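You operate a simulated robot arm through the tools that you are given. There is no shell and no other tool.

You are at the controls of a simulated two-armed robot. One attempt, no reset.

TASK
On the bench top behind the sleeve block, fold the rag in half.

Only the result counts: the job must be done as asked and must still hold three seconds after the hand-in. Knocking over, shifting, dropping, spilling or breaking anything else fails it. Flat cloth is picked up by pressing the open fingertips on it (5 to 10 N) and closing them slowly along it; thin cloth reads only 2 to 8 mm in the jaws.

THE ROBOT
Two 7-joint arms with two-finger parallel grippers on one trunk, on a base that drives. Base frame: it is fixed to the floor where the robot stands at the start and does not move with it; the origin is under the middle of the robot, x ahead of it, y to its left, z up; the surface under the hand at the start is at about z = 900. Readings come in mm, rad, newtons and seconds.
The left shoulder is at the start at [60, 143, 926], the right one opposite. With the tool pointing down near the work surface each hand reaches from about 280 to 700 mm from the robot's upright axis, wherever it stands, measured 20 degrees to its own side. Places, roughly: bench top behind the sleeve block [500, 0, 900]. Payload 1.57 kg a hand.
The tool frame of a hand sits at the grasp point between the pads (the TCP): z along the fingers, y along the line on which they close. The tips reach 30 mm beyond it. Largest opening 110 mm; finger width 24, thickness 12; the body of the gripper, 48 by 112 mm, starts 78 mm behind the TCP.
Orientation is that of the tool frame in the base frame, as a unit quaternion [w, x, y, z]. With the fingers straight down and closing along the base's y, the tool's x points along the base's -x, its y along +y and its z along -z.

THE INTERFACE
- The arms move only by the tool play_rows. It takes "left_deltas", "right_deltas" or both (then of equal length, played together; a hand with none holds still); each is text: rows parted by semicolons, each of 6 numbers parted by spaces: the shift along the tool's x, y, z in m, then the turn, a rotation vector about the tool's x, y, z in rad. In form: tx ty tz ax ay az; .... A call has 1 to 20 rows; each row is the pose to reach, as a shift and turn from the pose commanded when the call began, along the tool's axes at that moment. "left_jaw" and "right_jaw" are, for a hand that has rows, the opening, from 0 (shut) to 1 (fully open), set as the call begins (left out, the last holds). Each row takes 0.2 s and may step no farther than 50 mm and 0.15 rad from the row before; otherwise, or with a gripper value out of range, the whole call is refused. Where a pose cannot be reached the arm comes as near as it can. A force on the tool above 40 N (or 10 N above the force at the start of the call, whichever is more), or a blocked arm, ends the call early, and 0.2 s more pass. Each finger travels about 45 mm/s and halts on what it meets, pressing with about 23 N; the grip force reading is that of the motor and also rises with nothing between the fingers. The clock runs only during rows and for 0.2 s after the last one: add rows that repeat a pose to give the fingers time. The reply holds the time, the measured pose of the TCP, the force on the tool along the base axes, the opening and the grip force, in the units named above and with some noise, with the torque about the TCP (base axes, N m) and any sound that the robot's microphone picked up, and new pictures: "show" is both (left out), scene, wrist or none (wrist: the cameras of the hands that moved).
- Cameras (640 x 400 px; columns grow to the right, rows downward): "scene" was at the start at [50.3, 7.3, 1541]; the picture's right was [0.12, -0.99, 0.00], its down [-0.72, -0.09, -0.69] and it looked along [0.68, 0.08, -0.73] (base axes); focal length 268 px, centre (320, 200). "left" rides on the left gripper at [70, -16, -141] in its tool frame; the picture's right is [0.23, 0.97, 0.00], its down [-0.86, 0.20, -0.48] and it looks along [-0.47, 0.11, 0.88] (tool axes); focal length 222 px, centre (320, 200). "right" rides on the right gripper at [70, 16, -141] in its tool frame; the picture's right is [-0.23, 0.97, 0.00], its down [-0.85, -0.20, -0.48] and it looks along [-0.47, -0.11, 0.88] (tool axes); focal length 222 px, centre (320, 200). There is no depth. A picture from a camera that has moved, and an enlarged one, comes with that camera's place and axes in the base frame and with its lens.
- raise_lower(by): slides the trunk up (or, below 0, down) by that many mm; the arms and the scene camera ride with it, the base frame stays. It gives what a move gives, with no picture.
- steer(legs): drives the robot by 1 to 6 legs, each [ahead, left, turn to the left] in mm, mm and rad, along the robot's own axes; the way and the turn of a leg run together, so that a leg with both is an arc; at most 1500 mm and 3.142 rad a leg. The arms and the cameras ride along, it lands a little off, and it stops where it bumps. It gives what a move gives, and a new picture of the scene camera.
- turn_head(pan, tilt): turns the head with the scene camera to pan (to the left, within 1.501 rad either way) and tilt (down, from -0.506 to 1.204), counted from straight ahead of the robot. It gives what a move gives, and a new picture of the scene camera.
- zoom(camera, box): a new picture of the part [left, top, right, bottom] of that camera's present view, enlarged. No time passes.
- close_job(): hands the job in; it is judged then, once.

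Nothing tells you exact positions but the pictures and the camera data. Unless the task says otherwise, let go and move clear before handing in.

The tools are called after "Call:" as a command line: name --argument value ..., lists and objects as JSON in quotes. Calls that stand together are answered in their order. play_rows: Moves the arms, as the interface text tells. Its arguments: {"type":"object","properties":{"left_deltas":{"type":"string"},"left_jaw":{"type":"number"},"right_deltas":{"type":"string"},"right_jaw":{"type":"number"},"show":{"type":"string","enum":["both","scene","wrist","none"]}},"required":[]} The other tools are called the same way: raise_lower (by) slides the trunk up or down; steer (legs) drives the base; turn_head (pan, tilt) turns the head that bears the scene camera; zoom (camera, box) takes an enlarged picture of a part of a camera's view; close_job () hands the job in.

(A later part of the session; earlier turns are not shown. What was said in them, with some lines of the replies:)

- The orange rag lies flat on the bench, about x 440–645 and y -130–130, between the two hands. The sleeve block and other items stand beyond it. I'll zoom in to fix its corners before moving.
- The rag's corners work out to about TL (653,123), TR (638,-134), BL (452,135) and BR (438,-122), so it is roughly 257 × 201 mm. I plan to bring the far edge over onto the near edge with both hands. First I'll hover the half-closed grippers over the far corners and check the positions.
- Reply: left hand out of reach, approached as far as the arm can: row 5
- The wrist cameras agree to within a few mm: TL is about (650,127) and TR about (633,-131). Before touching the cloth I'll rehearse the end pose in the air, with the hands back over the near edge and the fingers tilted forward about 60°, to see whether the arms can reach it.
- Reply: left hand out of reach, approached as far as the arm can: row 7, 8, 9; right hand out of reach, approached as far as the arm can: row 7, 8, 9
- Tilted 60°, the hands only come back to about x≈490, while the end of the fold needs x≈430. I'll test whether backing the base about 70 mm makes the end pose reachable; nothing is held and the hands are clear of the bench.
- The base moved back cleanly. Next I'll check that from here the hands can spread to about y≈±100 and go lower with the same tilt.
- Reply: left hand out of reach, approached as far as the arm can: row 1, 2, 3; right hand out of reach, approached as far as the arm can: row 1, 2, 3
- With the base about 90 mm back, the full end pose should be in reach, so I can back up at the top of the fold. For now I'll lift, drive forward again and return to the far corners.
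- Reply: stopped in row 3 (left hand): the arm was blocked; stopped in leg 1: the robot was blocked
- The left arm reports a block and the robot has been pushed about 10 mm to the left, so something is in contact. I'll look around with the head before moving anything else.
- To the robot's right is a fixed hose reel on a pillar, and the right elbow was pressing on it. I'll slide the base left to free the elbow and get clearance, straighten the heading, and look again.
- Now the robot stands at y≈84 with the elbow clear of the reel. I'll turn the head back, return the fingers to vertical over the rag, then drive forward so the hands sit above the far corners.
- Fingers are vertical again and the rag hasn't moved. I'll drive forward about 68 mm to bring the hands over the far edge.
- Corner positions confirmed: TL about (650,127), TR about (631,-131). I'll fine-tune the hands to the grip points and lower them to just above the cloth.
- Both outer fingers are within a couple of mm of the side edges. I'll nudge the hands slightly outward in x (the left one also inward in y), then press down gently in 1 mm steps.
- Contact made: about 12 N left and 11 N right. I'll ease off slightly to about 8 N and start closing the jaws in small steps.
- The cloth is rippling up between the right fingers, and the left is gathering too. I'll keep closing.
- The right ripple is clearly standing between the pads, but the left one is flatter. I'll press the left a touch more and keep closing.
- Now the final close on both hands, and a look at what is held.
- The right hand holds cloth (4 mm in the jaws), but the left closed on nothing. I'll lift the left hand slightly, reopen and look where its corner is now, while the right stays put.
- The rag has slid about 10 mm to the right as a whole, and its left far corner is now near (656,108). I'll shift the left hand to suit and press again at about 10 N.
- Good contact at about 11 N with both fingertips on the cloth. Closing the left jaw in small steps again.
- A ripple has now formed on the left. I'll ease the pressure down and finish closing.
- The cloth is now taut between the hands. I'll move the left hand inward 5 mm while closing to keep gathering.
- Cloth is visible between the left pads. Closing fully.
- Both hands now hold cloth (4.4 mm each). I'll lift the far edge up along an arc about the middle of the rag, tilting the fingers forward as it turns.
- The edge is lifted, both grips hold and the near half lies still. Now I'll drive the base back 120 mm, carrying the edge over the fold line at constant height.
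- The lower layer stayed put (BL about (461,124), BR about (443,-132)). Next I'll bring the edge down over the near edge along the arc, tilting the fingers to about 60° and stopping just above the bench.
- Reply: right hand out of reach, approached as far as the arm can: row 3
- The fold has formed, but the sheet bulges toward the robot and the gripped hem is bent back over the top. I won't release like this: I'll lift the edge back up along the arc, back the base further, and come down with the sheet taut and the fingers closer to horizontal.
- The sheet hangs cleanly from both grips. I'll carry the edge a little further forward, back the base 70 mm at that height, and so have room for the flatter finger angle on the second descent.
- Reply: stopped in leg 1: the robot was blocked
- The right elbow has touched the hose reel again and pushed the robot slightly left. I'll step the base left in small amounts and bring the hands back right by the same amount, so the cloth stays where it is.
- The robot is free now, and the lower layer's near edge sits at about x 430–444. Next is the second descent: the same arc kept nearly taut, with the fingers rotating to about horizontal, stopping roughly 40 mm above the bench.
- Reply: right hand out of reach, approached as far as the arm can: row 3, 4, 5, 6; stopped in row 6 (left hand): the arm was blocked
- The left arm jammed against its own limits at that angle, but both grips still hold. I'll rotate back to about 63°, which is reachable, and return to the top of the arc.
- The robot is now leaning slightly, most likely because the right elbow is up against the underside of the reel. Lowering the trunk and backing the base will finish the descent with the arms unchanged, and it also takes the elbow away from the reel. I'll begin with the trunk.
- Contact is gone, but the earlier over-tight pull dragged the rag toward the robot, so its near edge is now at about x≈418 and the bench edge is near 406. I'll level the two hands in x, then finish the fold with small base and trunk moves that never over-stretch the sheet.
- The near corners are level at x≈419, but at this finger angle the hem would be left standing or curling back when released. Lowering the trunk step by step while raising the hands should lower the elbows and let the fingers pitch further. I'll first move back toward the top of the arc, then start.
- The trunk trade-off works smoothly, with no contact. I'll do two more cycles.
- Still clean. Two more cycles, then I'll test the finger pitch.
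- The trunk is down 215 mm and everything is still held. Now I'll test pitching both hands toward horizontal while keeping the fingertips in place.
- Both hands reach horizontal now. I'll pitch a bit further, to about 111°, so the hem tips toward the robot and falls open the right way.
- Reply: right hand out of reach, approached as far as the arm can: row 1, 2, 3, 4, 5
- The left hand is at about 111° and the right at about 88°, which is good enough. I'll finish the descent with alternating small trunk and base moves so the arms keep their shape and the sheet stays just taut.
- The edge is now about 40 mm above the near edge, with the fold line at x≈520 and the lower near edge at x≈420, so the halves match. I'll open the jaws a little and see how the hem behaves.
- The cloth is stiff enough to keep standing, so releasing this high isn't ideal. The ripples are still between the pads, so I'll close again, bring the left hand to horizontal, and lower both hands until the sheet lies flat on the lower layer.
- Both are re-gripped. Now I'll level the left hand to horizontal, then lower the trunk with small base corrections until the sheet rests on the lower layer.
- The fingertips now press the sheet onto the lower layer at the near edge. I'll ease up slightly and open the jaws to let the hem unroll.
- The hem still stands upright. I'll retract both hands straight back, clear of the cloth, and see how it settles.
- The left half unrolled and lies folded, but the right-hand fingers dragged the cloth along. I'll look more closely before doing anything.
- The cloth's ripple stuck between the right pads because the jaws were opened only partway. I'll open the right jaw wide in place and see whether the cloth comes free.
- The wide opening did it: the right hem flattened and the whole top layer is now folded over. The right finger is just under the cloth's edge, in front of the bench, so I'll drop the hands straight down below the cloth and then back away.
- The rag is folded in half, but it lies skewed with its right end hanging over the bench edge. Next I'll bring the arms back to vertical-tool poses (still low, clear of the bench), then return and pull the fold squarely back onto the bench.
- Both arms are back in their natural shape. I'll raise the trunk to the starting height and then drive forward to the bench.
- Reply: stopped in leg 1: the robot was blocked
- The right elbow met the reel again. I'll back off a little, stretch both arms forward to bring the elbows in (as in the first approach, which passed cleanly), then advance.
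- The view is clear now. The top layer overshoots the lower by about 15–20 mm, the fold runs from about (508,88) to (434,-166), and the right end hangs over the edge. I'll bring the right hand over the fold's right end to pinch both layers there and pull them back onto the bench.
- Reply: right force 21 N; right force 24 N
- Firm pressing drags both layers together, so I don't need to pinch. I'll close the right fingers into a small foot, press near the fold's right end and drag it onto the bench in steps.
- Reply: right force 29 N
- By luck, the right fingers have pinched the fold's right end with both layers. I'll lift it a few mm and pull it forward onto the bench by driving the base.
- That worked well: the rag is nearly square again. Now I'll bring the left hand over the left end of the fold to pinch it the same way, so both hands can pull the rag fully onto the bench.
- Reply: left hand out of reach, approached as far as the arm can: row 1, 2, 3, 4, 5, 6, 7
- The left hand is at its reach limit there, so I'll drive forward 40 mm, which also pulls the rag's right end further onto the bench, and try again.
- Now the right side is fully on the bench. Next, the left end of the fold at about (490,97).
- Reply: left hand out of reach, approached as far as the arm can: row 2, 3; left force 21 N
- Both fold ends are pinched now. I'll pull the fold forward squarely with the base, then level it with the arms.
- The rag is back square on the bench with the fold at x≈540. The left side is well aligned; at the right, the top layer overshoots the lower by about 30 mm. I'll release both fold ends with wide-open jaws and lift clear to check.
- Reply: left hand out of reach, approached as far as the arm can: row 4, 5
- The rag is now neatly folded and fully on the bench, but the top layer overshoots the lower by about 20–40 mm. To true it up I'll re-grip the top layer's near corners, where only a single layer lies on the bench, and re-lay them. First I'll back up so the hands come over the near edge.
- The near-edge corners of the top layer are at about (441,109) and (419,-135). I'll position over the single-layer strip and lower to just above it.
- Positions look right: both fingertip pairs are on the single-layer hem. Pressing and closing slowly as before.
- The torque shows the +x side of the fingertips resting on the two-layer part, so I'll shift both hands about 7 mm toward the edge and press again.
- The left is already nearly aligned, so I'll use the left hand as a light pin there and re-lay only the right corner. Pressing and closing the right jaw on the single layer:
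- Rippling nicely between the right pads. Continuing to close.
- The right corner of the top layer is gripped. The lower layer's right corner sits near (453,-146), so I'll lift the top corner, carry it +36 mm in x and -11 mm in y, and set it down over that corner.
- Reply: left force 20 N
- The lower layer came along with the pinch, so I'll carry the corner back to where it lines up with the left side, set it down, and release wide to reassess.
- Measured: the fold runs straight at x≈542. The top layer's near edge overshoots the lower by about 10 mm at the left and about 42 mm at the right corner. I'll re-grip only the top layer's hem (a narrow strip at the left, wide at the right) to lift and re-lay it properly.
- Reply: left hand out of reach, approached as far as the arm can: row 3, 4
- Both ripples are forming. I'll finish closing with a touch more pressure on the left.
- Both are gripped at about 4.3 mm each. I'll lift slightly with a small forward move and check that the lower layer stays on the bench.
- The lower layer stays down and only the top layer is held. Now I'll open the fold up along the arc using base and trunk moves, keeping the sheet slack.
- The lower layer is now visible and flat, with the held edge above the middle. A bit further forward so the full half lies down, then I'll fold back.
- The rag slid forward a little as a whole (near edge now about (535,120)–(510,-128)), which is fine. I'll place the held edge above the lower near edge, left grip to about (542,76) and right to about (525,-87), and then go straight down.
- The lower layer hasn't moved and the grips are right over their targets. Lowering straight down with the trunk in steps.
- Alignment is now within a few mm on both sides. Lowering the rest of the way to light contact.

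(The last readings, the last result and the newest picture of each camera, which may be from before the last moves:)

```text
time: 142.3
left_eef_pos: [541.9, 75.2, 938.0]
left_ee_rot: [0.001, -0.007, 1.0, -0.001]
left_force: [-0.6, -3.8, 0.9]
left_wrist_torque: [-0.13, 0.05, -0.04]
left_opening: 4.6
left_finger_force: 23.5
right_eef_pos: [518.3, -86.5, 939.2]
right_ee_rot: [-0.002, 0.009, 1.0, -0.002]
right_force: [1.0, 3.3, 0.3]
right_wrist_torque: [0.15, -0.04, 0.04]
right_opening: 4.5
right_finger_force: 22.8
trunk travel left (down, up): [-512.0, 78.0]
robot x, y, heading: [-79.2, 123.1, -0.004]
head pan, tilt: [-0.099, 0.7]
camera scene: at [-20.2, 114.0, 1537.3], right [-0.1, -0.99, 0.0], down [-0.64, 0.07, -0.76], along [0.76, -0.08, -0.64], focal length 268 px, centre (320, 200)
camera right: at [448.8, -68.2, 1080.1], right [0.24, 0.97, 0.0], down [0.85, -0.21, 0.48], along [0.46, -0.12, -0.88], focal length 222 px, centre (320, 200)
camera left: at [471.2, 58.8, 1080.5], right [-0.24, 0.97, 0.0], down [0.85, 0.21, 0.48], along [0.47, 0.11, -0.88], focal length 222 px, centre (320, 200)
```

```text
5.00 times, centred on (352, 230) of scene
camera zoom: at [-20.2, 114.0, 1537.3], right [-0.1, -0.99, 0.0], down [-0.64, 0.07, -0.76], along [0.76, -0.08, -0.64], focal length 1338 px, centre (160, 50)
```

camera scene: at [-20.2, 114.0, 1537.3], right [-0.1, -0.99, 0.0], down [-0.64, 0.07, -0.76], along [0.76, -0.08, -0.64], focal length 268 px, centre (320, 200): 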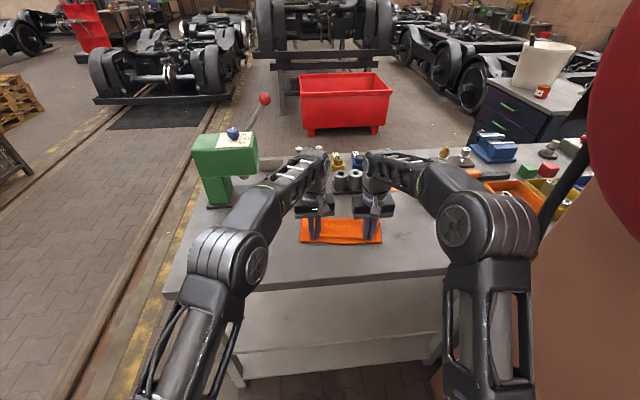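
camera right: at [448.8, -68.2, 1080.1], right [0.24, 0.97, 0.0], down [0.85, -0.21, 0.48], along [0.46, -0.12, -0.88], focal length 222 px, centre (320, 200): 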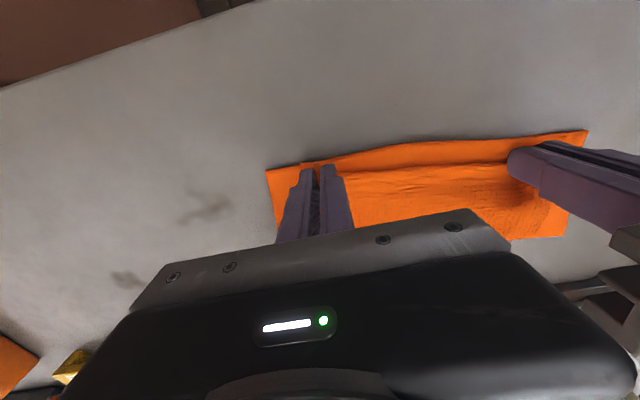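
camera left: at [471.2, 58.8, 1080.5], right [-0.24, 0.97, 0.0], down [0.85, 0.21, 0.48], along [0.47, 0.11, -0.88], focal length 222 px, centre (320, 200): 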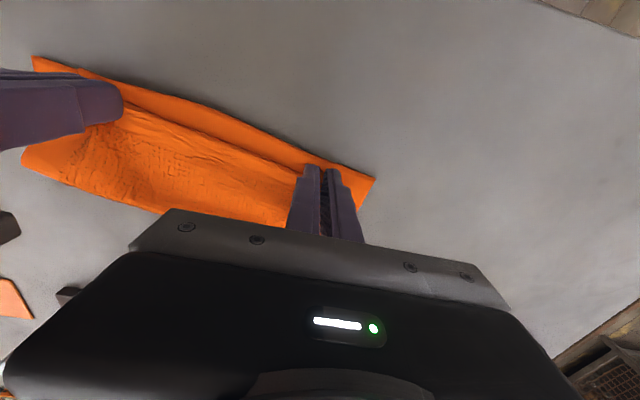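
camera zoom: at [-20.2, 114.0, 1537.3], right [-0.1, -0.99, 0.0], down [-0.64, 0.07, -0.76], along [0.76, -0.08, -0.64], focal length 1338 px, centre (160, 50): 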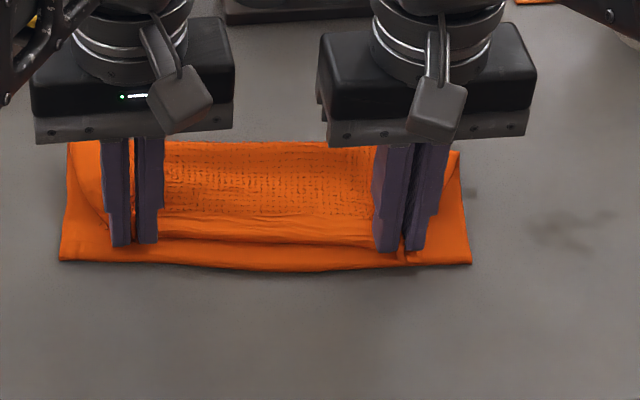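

Good alignment. I'll lower 2 mm more for light contact, open the jaws wide to un-gather the hem, and lift straight off.

Call:
play_rows --left_deltas "0.002 0 0.002 0 0 0; 0.003 0 0.0025 0 0 0; 0.003 0 0.0025 0 0 0" --right_deltas "0.002 0 0.002 0 0 0; 0.003 0 0.003 0 0 0; 0.003 0 0.003 0 0 0" --show "none"

Call:
play_rows --left_deltas "0 0 0 0 0 0; 0 0 0 0 0 0; 0 0 0 0 0 0; 0 0 0 0 0 0; 0 0 0 0 0 0" --right_deltas "0 0 0 0 0 0; 0 0 0 0 0 0; 0 0 0 0 0 0; 0 0 0 0 0 0; 0 0 0 0 0 0" --left_jaw 0.65 --right_jaw 0.65 --show "none"

Call:
raise_lower --by 30

Call:
zoom --camera "scene" --box '[288, 190, 416, 270]'

Call:
zoom --camera "left" --box '[0, 0, 640, 400]'

Call:
zoom --camera "right" --box '[0, 0, 640, 400]'

```text
time: 143.1
left_eef_pos: [537.8, 73.3, 936.0]
left_ee_rot: [0.003, -0.007, 1.0, -0.001]
left_force: [0.2, -4.0, 5.1]
left_wrist_torque: [-0.1, -0.05, -0.04]
left_opening: 4.4
left_finger_force: 22.5
right_eef_pos: [515.2, -87.9, 936.9]
right_ee_rot: [-0.001, 0.008, 1.0, -0.002]
right_force: [1.6, 4.2, 5.2]
right_wrist_torque: [0.15, -0.1, 0.08]
right_opening: 4.0
right_finger_force: 23.1
trunk travel left (down, up): [-512.0, 78.0]
robot x, y, heading: [-75.7, 121.1, -0.002]
head pan, tilt: [-0.099, 0.7]
```

```text
time: 144.3
left_eef_pos: [538.3, 73.6, 936.6]
left_ee_rot: [0.001, -0.008, 1.0, -0.001]
left_force: [0.2, 0.0, 2.4]
left_wrist_torque: [-0.05, 0.0, 0.01]
left_opening: 71.0
left_finger_force: 0.1
right_eef_pos: [515.9, -87.9, 937.1]
right_ee_rot: [-0.002, 0.008, 1.0, -0.002]
right_force: [-0.6, -0.1, 4.1]
right_wrist_torque: [0.09, -0.02, 0.02]
right_opening: 70.7
right_finger_force: 0.0
trunk travel left (down, up): [-512.0, 78.0]
robot x, y, heading: [-73.6, 127.4, -0.003]
head pan, tilt: [-0.099, 0.7]
```

```text
time: 145.1
left_eef_pos: [538.8, 75.0, 966.2]
left_ee_rot: [0.001, -0.007, 1.0, -0.001]
left_force: [0.8, -0.9, -0.5]
left_wrist_torque: [0.02, 0.02, 0.0]
left_opening: 71.2
left_finger_force: 0.0
right_eef_pos: [515.2, -87.8, 965.5]
right_ee_rot: [-0.003, 0.008, 1.0, -0.002]
right_force: [-0.4, 0.1, 0.5]
right_wrist_torque: [-0.01, 0.04, 0.01]
right_opening: 71.3
right_finger_force: 0.1
trunk travel left (down, up): [-542.0, 48.0]
robot x, y, heading: [-78.8, 122.3, -0.001]
head pan, tilt: [-0.099, 0.7]
```

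```text
5.00 times, centred on (352, 230) of scene
camera zoom: at [-19.7, 113.8, 1567.2], right [-0.1, -0.99, 0.0], down [-0.64, 0.07, -0.76], along [0.76, -0.08, -0.64], focal length 1338 px, centre (160, 50)
```

zoom: 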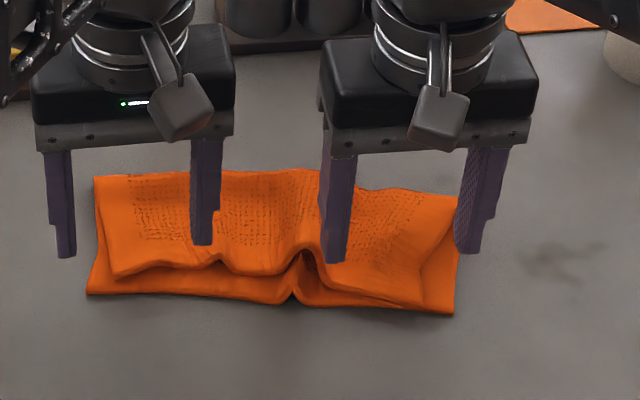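

```text
1.00 times, centred on (320, 200) of left (not enlarged: the box is as wide or as high as the picture)
camera zoom: at [468.6, 58.4, 1107.6], right [-0.24, 0.97, 0.0], down [0.85, 0.21, 0.48], along [0.47, 0.11, -0.88], focal length 222 px, centre (320, 200)
```

zoom: 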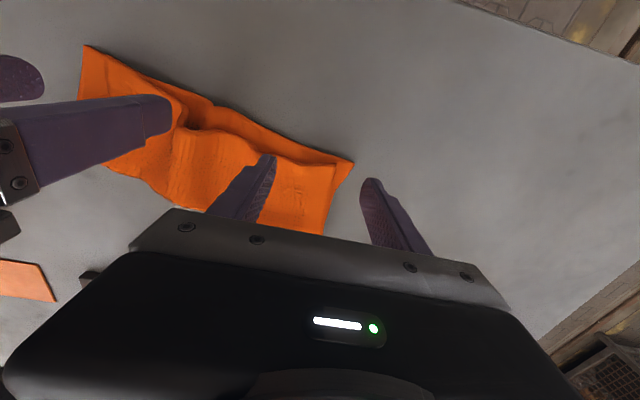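

```text
1.00 times, centred on (320, 200) of right (not enlarged: the box is as wide or as high as the picture)
camera zoom: at [445.9, -68.9, 1106.9], right [0.24, 0.97, 0.0], down [0.85, -0.21, 0.48], along [0.46, -0.12, -0.88], focal length 222 px, centre (320, 200)
```

zoom: 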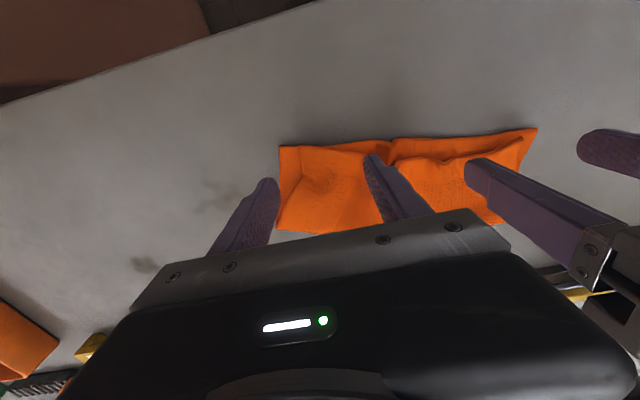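

The edges align, but opening while in contact squeezed a ridge across the middle of the rag. I'll close the fingers into feet, pin the left end, and drag the right end outward to stretch the ridge flat.

Call:
steer --legs '[[25, 0, 0]]'

Call:
play_rows --left_deltas "0 -0.003 -0.003 0 0 0; 0.002 -0.007 -0.003 0 0 0; 0.002 -0.007 -0.003 0 0 0; 0.002 -0.007 0 0 0 0; 0.002 -0.007 0.01 0 0 0; 0.002 -0.007 0.015 0 0 0; 0.002 -0.007 0.015 0 0 0" --right_deltas "-0.002 -0.006 -0.003 0 0 0; -0.004 -0.012 -0.003 0 0 0; -0.004 -0.012 -0.003 0 0 0; -0.004 -0.012 0 0 0 0; -0.004 -0.012 0.01 0 0 0; -0.004 -0.012 0.015 0 0 0; -0.004 -0.012 0.015 0 0 0" --left_jaw 0 --right_jaw 0 --show "both"

Call:
zoom --camera "scene" --box '[288, 190, 416, 270]'

```text
time: 145.9
left_eef_pos: [564.4, 74.7, 964.4]
left_ee_rot: [0.001, -0.007, 1.0, -0.001]
left_force: [-0.4, 0.0, -0.3]
left_wrist_torque: [0.04, 0.05, -0.01]
left_opening: 71.5
left_finger_force: 0.0
right_eef_pos: [541.5, -86.9, 964.2]
right_ee_rot: [-0.003, 0.009, 1.0, -0.002]
right_force: [0.8, 0.0, -2.0]
right_wrist_torque: [0.01, 0.04, -0.03]
right_opening: 71.5
right_finger_force: 0.0
trunk travel left (down, up): [-542.0, 48.0]
robot x, y, heading: [-50.9, 122.6, -0.002]
head pan, tilt: [-0.099, 0.7]
camera scene: at [7.3, 113.7, 1567.1], right [-0.1, -0.99, 0.0], down [-0.64, 0.07, -0.76], along [0.76, -0.08, -0.65], focal length 268 px, centre (320, 200)
```

scene: 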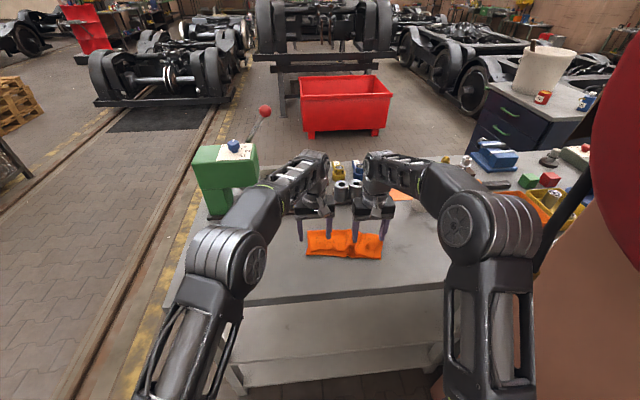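

```text
time: 147.5
left_eef_pos: [561.1, 67.2, 951.1]
left_ee_rot: [0.001, -0.007, 1.0, -0.001]
left_force: [-0.1, -0.1, 0.7]
left_wrist_torque: [-0.04, -0.01, 0.02]
left_opening: 0.3
left_finger_force: 21.2
right_eef_pos: [544.3, -99.7, 951.1]
right_ee_rot: [-0.001, 0.009, 1.0, -0.002]
right_force: [-0.8, -0.4, -0.5]
right_wrist_torque: [0.03, 0.0, -0.01]
right_opening: 0.0
right_finger_force: 21.3
trunk travel left (down, up): [-542.0, 48.0]
robot x, y, heading: [-53.7, 126.9, -0.007]
head pan, tilt: [-0.099, 0.7]
camera scene: at [5.1, 113.8, 1567.3], right [-0.1, -0.99, 0.0], down [-0.64, 0.07, -0.76], along [0.76, -0.08, -0.64], focal length 268 px, centre (320, 200)
camera right: at [475.0, -80.2, 1091.3], right [0.25, 0.97, 0.0], down [0.85, -0.21, 0.48], along [0.46, -0.12, -0.88], focal length 222 px, centre (320, 200)
camera left: at [491.7, 50.7, 1092.9], right [-0.24, 0.97, 0.0], down [0.85, 0.21, 0.48], along [0.47, 0.11, -0.88], focal length 222 px, centre (320, 200)
```

scene: 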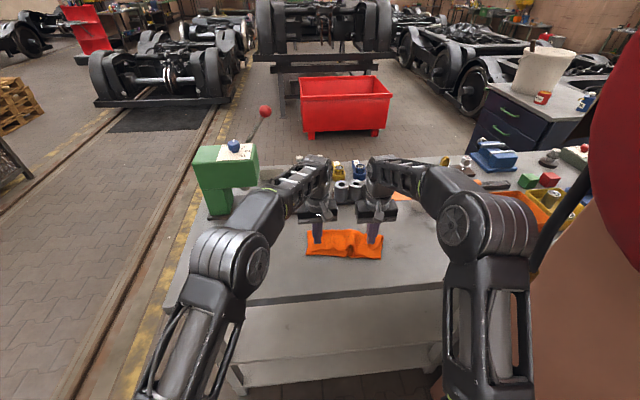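
right: 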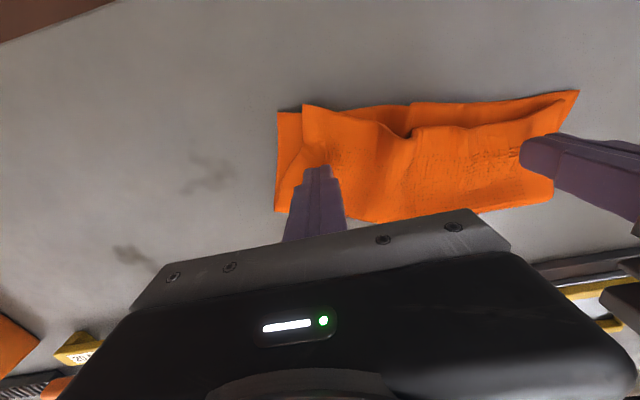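
left: 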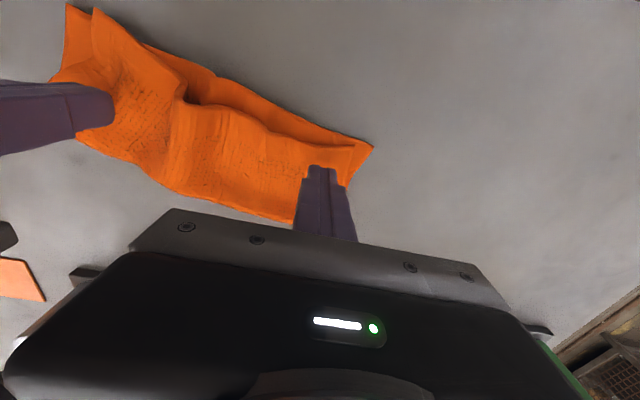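

```text
5.00 times, centred on (352, 230) of scene
camera zoom: at [5.1, 113.8, 1567.3], right [-0.1, -0.99, 0.0], down [-0.64, 0.07, -0.76], along [0.76, -0.08, -0.64], focal length 1338 px, centre (160, 50)
```

zoom: 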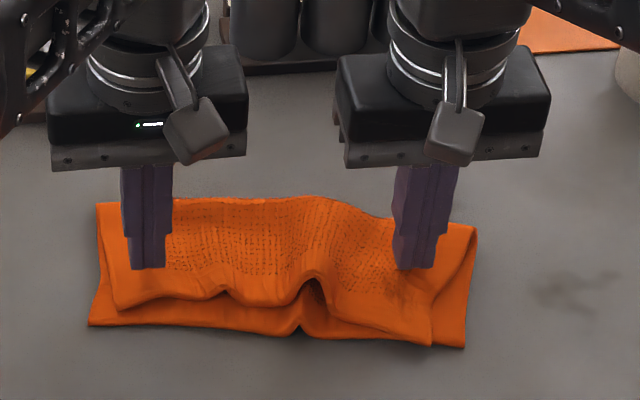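

Call:
play_rows --left_deltas "0 0 0.006 0 0 0; 0 0 0.01 0 0 0; 0 0 0.013 0 0 0; 0 0 0.015 0 0 0; 0 0 0.0165 0 0 0; 0 0 0.0165 0 0 0" --right_deltas "0 0 0.006 0 0 0; 0 0 0.01 0 0 0; 0 0 0.013 0 0 0; 0 0 0.015 0 0 0; 0 0 0.0165 0 0 0; 0 0 0.0165 0 0 0" --show "none"

```text
time: 148.9
left_eef_pos: [560.7, 67.2, 936.8]
left_ee_rot: [0.004, -0.007, 1.0, -0.002]
left_force: [2.3, -1.2, 10.0]
left_wrist_torque: [-0.03, -0.07, -0.04]
left_opening: 0.0
left_finger_force: 20.6
right_eef_pos: [544.0, -97.6, 935.6]
right_ee_rot: [0.0, 0.01, 1.0, -0.002]
right_force: [1.7, 0.1, 11.5]
right_wrist_torque: [-0.01, -0.05, 0.01]
right_opening: 0.0
right_finger_force: 21.7
trunk travel left (down, up): [-542.0, 48.0]
robot x, y, heading: [-52.5, 123.5, 0.0]
head pan, tilt: [-0.099, 0.7]
```

About 10 N on each foot. Now dragging outward slowly, right 24 mm and left 14 mm.

Call:
play_rows --left_deltas "-0.0005 0.0028 0 0 0 0; -0.001 0.0055 0 0 0 0; -0.0015 0.0083 0 0 0 0; -0.002 0.011 0 0 0 0; -0.0024 0.0138 0 0 0 0; -0.0024 0.0138 0 0 0 0" --right_deltas "0.0008 -0.0047 0 0 0 0; 0.0017 -0.0094 0 0 0 0; 0.0025 -0.0142 0 0 0 0; 0.0034 -0.0189 0 0 0 0; 0.0042 -0.0236 0 0 0 0; 0.0042 -0.0236 0 0 0 0" --show "both"

Call:
zoom --camera "scene" --box '[288, 190, 416, 270]'

```text
time: 150.3
left_eef_pos: [561.7, 80.6, 936.7]
left_ee_rot: [0.003, -0.007, 1.0, -0.002]
left_force: [-1.8, -8.4, 12.2]
left_wrist_torque: [-0.25, 0.08, -0.03]
left_opening: 0.3
left_finger_force: 21.2
right_eef_pos: [538.3, -122.8, 935.6]
right_ee_rot: [-0.001, 0.009, 1.0, -0.001]
right_force: [1.7, 8.1, 11.5]
right_wrist_torque: [0.25, -0.01, 0.01]
right_opening: 0.0
right_finger_force: 21.6
trunk travel left (down, up): [-542.0, 48.0]
robot x, y, heading: [-48.0, 127.2, -0.006]
head pan, tilt: [-0.099, 0.7]
camera scene: at [2.7, 114.4, 1567.4], right [-0.1, -0.99, 0.0], down [-0.64, 0.07, -0.77], along [0.76, -0.08, -0.64], focal length 268 px, centre (320, 200)
camera right: at [468.5, -104.0, 1076.8], right [0.24, 0.97, 0.0], down [0.85, -0.21, 0.48], along [0.46, -0.12, -0.88], focal length 222 px, centre (320, 200)
camera left: at [492.3, 64.4, 1078.0], right [-0.24, 0.97, 0.0], down [0.85, 0.21, 0.48], along [0.47, 0.11, -0.88], focal length 222 px, centre (320, 200)
```

scene: 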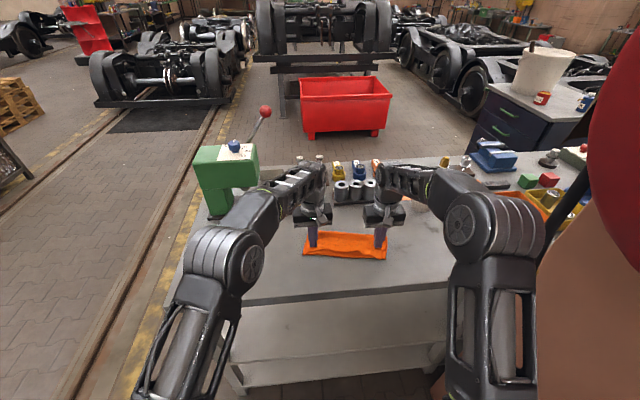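
right: 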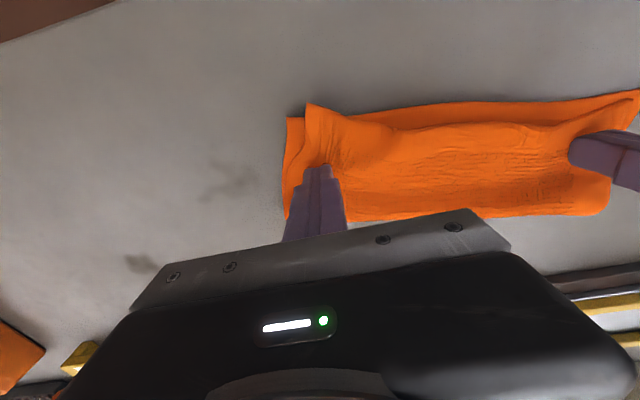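
left: 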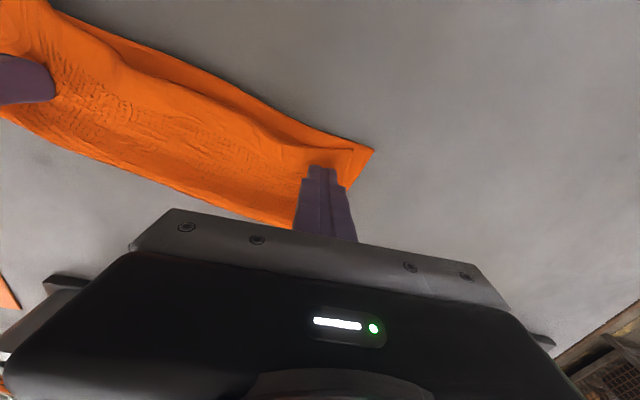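

```text
5.00 times, centred on (352, 230) of scene
camera zoom: at [2.7, 114.4, 1567.4], right [-0.1, -0.99, 0.0], down [-0.64, 0.07, -0.77], along [0.76, -0.08, -0.64], focal length 1338 px, centre (160, 50)
```

zoom: 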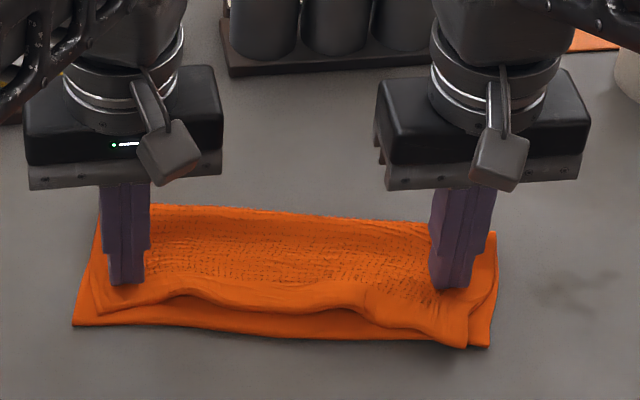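

That flattened the ridge nicely. Lifting both feet straight up to see how it settles.

Call:
play_rows --left_deltas "0 0 -0.003 0 0 0; 0 0 -0.01 0 0 0; 0 0 -0.025 0 0 0; 0 0 -0.04 0 0 0; 0 0 -0.04 0 0 0" --right_deltas "0 0 -0.003 0 0 0; 0 0 -0.01 0 0 0; 0 0 -0.025 0 0 0; 0 0 -0.045 0 0 0; 0 0 -0.045 0 0 0" --show "none"

Call:
steer --legs '[[-110, 0, 0]]'

Call:
zoom --camera "scene" --box '[272, 170, 400, 250]'

```text
time: 151.5
left_eef_pos: [563.4, 81.8, 974.6]
left_ee_rot: [0.002, -0.007, 1.0, -0.001]
left_force: [-0.3, -0.8, 0.0]
left_wrist_torque: [-0.01, -0.02, 0.02]
left_opening: 0.0
left_finger_force: 21.7
right_eef_pos: [539.3, -123.8, 980.6]
right_ee_rot: [-0.003, 0.008, 1.0, -0.002]
right_force: [0.0, 0.1, 0.5]
right_wrist_torque: [0.01, 0.0, 0.03]
right_opening: 0.0
right_finger_force: 21.7
trunk travel left (down, up): [-542.0, 48.0]
robot x, y, heading: [-50.6, 128.6, -0.001]
head pan, tilt: [-0.099, 0.7]
```

```text
time: 152.7
left_eef_pos: [453.2, 81.6, 975.0]
left_ee_rot: [0.003, -0.007, 1.0, -0.002]
left_force: [0.4, 0.4, 1.1]
left_wrist_torque: [0.01, -0.03, -0.05]
left_opening: 0.0
left_finger_force: 21.7
right_eef_pos: [427.7, -123.7, 980.8]
right_ee_rot: [-0.002, 0.009, 1.0, -0.001]
right_force: [0.3, 0.1, 0.4]
right_wrist_torque: [-0.01, -0.03, 0.02]
right_opening: 0.2
right_finger_force: 21.7
trunk travel left (down, up): [-542.0, 48.0]
robot x, y, heading: [-165.1, 127.8, -0.003]
head pan, tilt: [-0.099, 0.7]
camera scene: at [-108.0, 114.2, 1567.4], right [-0.1, -0.99, 0.0], down [-0.64, 0.07, -0.77], along [0.76, -0.08, -0.64], focal length 268 px, centre (320, 200)
```

scene: 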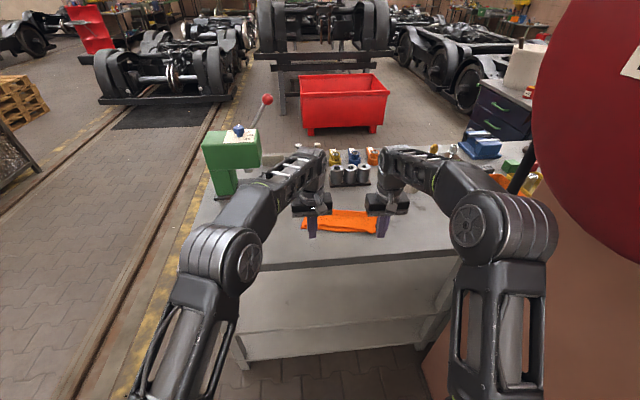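

```text
5.00 times, centred on (336, 210) of scene
camera zoom: at [-108.0, 114.2, 1567.4], right [-0.1, -0.99, 0.0], down [-0.64, 0.07, -0.77], along [0.76, -0.08, -0.64], focal length 1338 px, centre (240, 150)
```

zoom: 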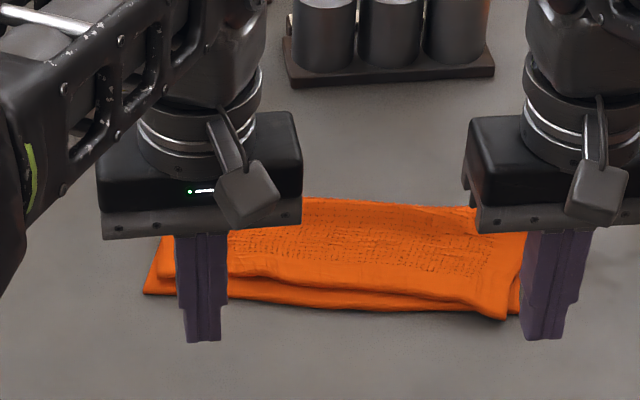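

Call:
play_rows --left_deltas "0 0.035 -0.01 0 0 0; 0 0.07 -0.02 0 0 0; 0 0.1 -0.02 0 0 0; 0 0.13 -0.02 0 0 0; 0 0.13 -0.02 0 0 0" --right_deltas "0 -0.025 -0.01 0 0 0; 0 -0.05 -0.02 0 0 0; 0 -0.075 -0.02 0 0 0; 0 -0.09 -0.02 0 0 0; 0 -0.09 -0.02 0 0 0" --show "both"

Call:
zoom --camera "scene" --box '[280, 180, 408, 260]'

Call:
zoom --camera "left" --box '[0, 80, 320, 280]'

Call:
zoom --camera "right" --box '[320, 80, 640, 280]'

```text
time: 153.9
left_eef_pos: [449.1, 211.6, 994.1]
left_ee_rot: [0.001, -0.007, 1.0, -0.001]
left_force: [-0.2, 0.0, 0.1]
left_wrist_torque: [-0.01, 0.01, -0.04]
left_opening: 0.2
left_finger_force: 20.7
right_eef_pos: [426.6, -215.7, 999.8]
right_ee_rot: [-0.003, 0.009, 1.0, -0.002]
right_force: [-0.4, -0.4, -0.3]
right_wrist_torque: [0.01, 0.0, -0.01]
right_opening: 0.1
right_finger_force: 21.2
trunk travel left (down, up): [-542.0, 48.0]
robot x, y, heading: [-162.9, 123.4, -0.001]
head pan, tilt: [-0.099, 0.7]
camera scene: at [-106.0, 113.9, 1567.2], right [-0.1, -0.99, 0.0], down [-0.64, 0.07, -0.76], along [0.76, -0.08, -0.64], focal length 268 px, centre (320, 200)
camera right: at [357.1, -195.7, 1140.8], right [0.24, 0.97, 0.0], down [0.85, -0.21, 0.48], along [0.46, -0.12, -0.88], focal length 222 px, centre (320, 200)
camera left: at [379.8, 195.7, 1135.7], right [-0.24, 0.97, 0.0], down [0.85, 0.21, 0.48], along [0.47, 0.11, -0.88], focal length 222 px, centre (320, 200)
```

scene: 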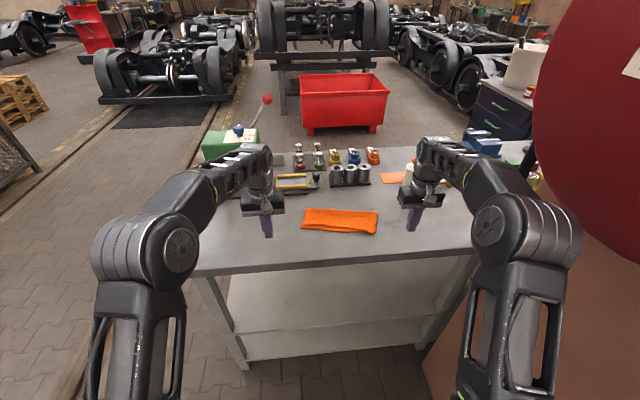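
right: 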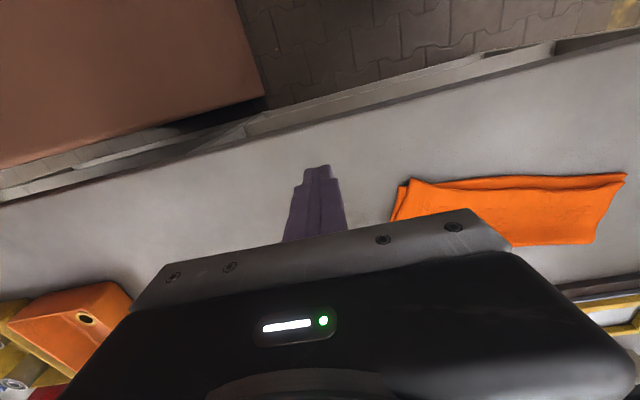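
left: 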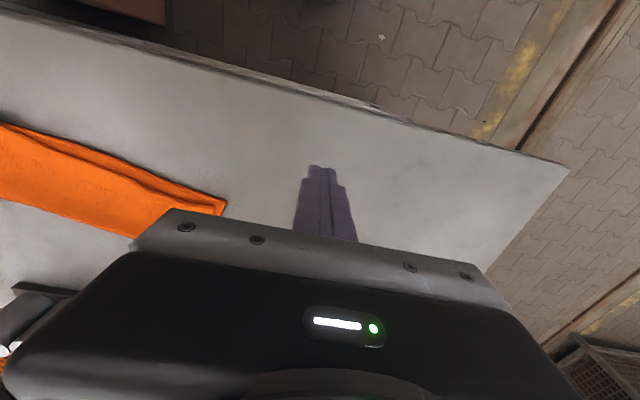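

```text
5.00 times, centred on (344, 220) of scene
camera zoom: at [-106.0, 113.9, 1567.2], right [-0.1, -0.99, 0.0], down [-0.64, 0.07, -0.76], along [0.76, -0.08, -0.64], focal length 1338 px, centre (200, 100)
```

zoom: 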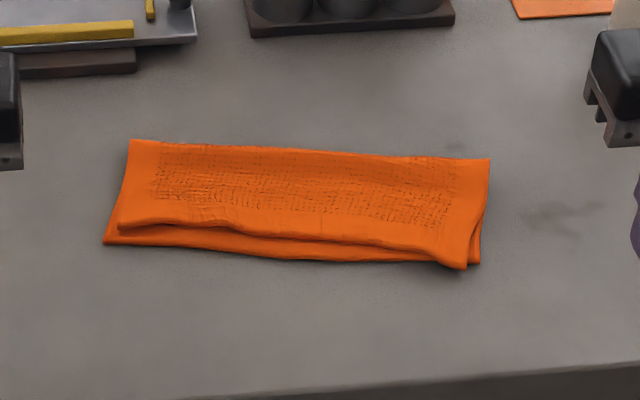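

```text
2.00 times, centred on (160, 180) of left
camera zoom: at [379.8, 195.7, 1135.7], right [-0.24, 0.97, 0.0], down [0.85, 0.21, 0.48], along [0.47, 0.11, -0.88], focal length 444 px, centre (640, 240)
```

zoom: 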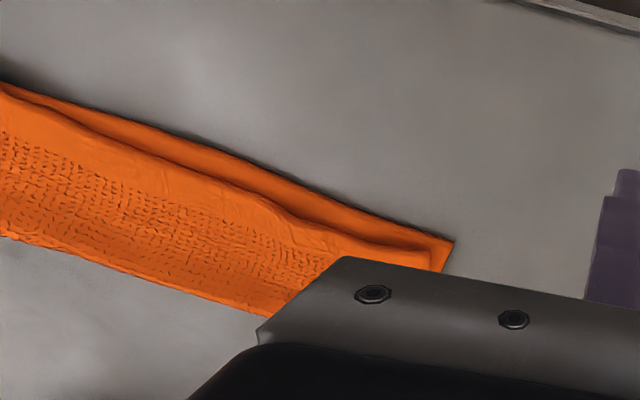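

```text
2.00 times, centred on (480, 180) of right
camera zoom: at [357.1, -195.7, 1140.8], right [0.24, 0.97, 0.0], down [0.85, -0.21, 0.48], along [0.46, -0.12, -0.88], focal length 444 px, centre (0, 240)
```

zoom: 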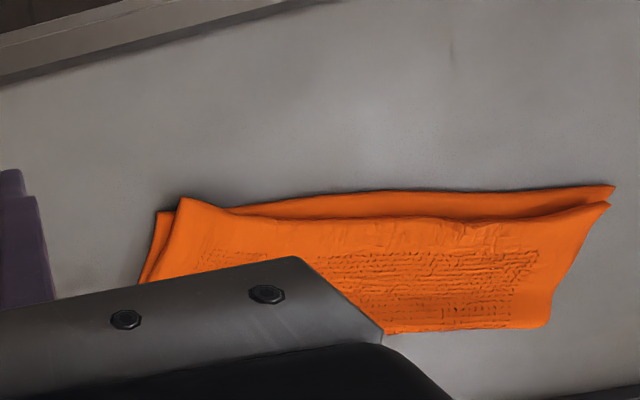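

The rag is now folded in half on the bench. The corner pairs match to within about 15 mm, it lies flat, nothing else has been moved, and both hands are clear. Handing in.

Call:
close_job

```text
The job is handed in.
```

The rag is folded in half on the bench top behind the sleeve block, far edge over near edge, and the job is handed in. The call returned no pass/fail result.

- **Fold:** it lies flat. The top and bottom corners match to about 15 mm on both sides, judged from the camera views.
- **Position:** the rag has moved and turned slightly. Its near edge now runs from about x = 536 on the left to x = 492 on the right, well clear of the bench edge near x = 400.
- **Contacts:** the robot, mainly its right elbow, was stopped several times by what looked like the hose reel on the right. It did not appear to shift. I saw no change to anything on the bench.
- **End state:** the grippers are closed and empty, and both hands are clear of the rag.
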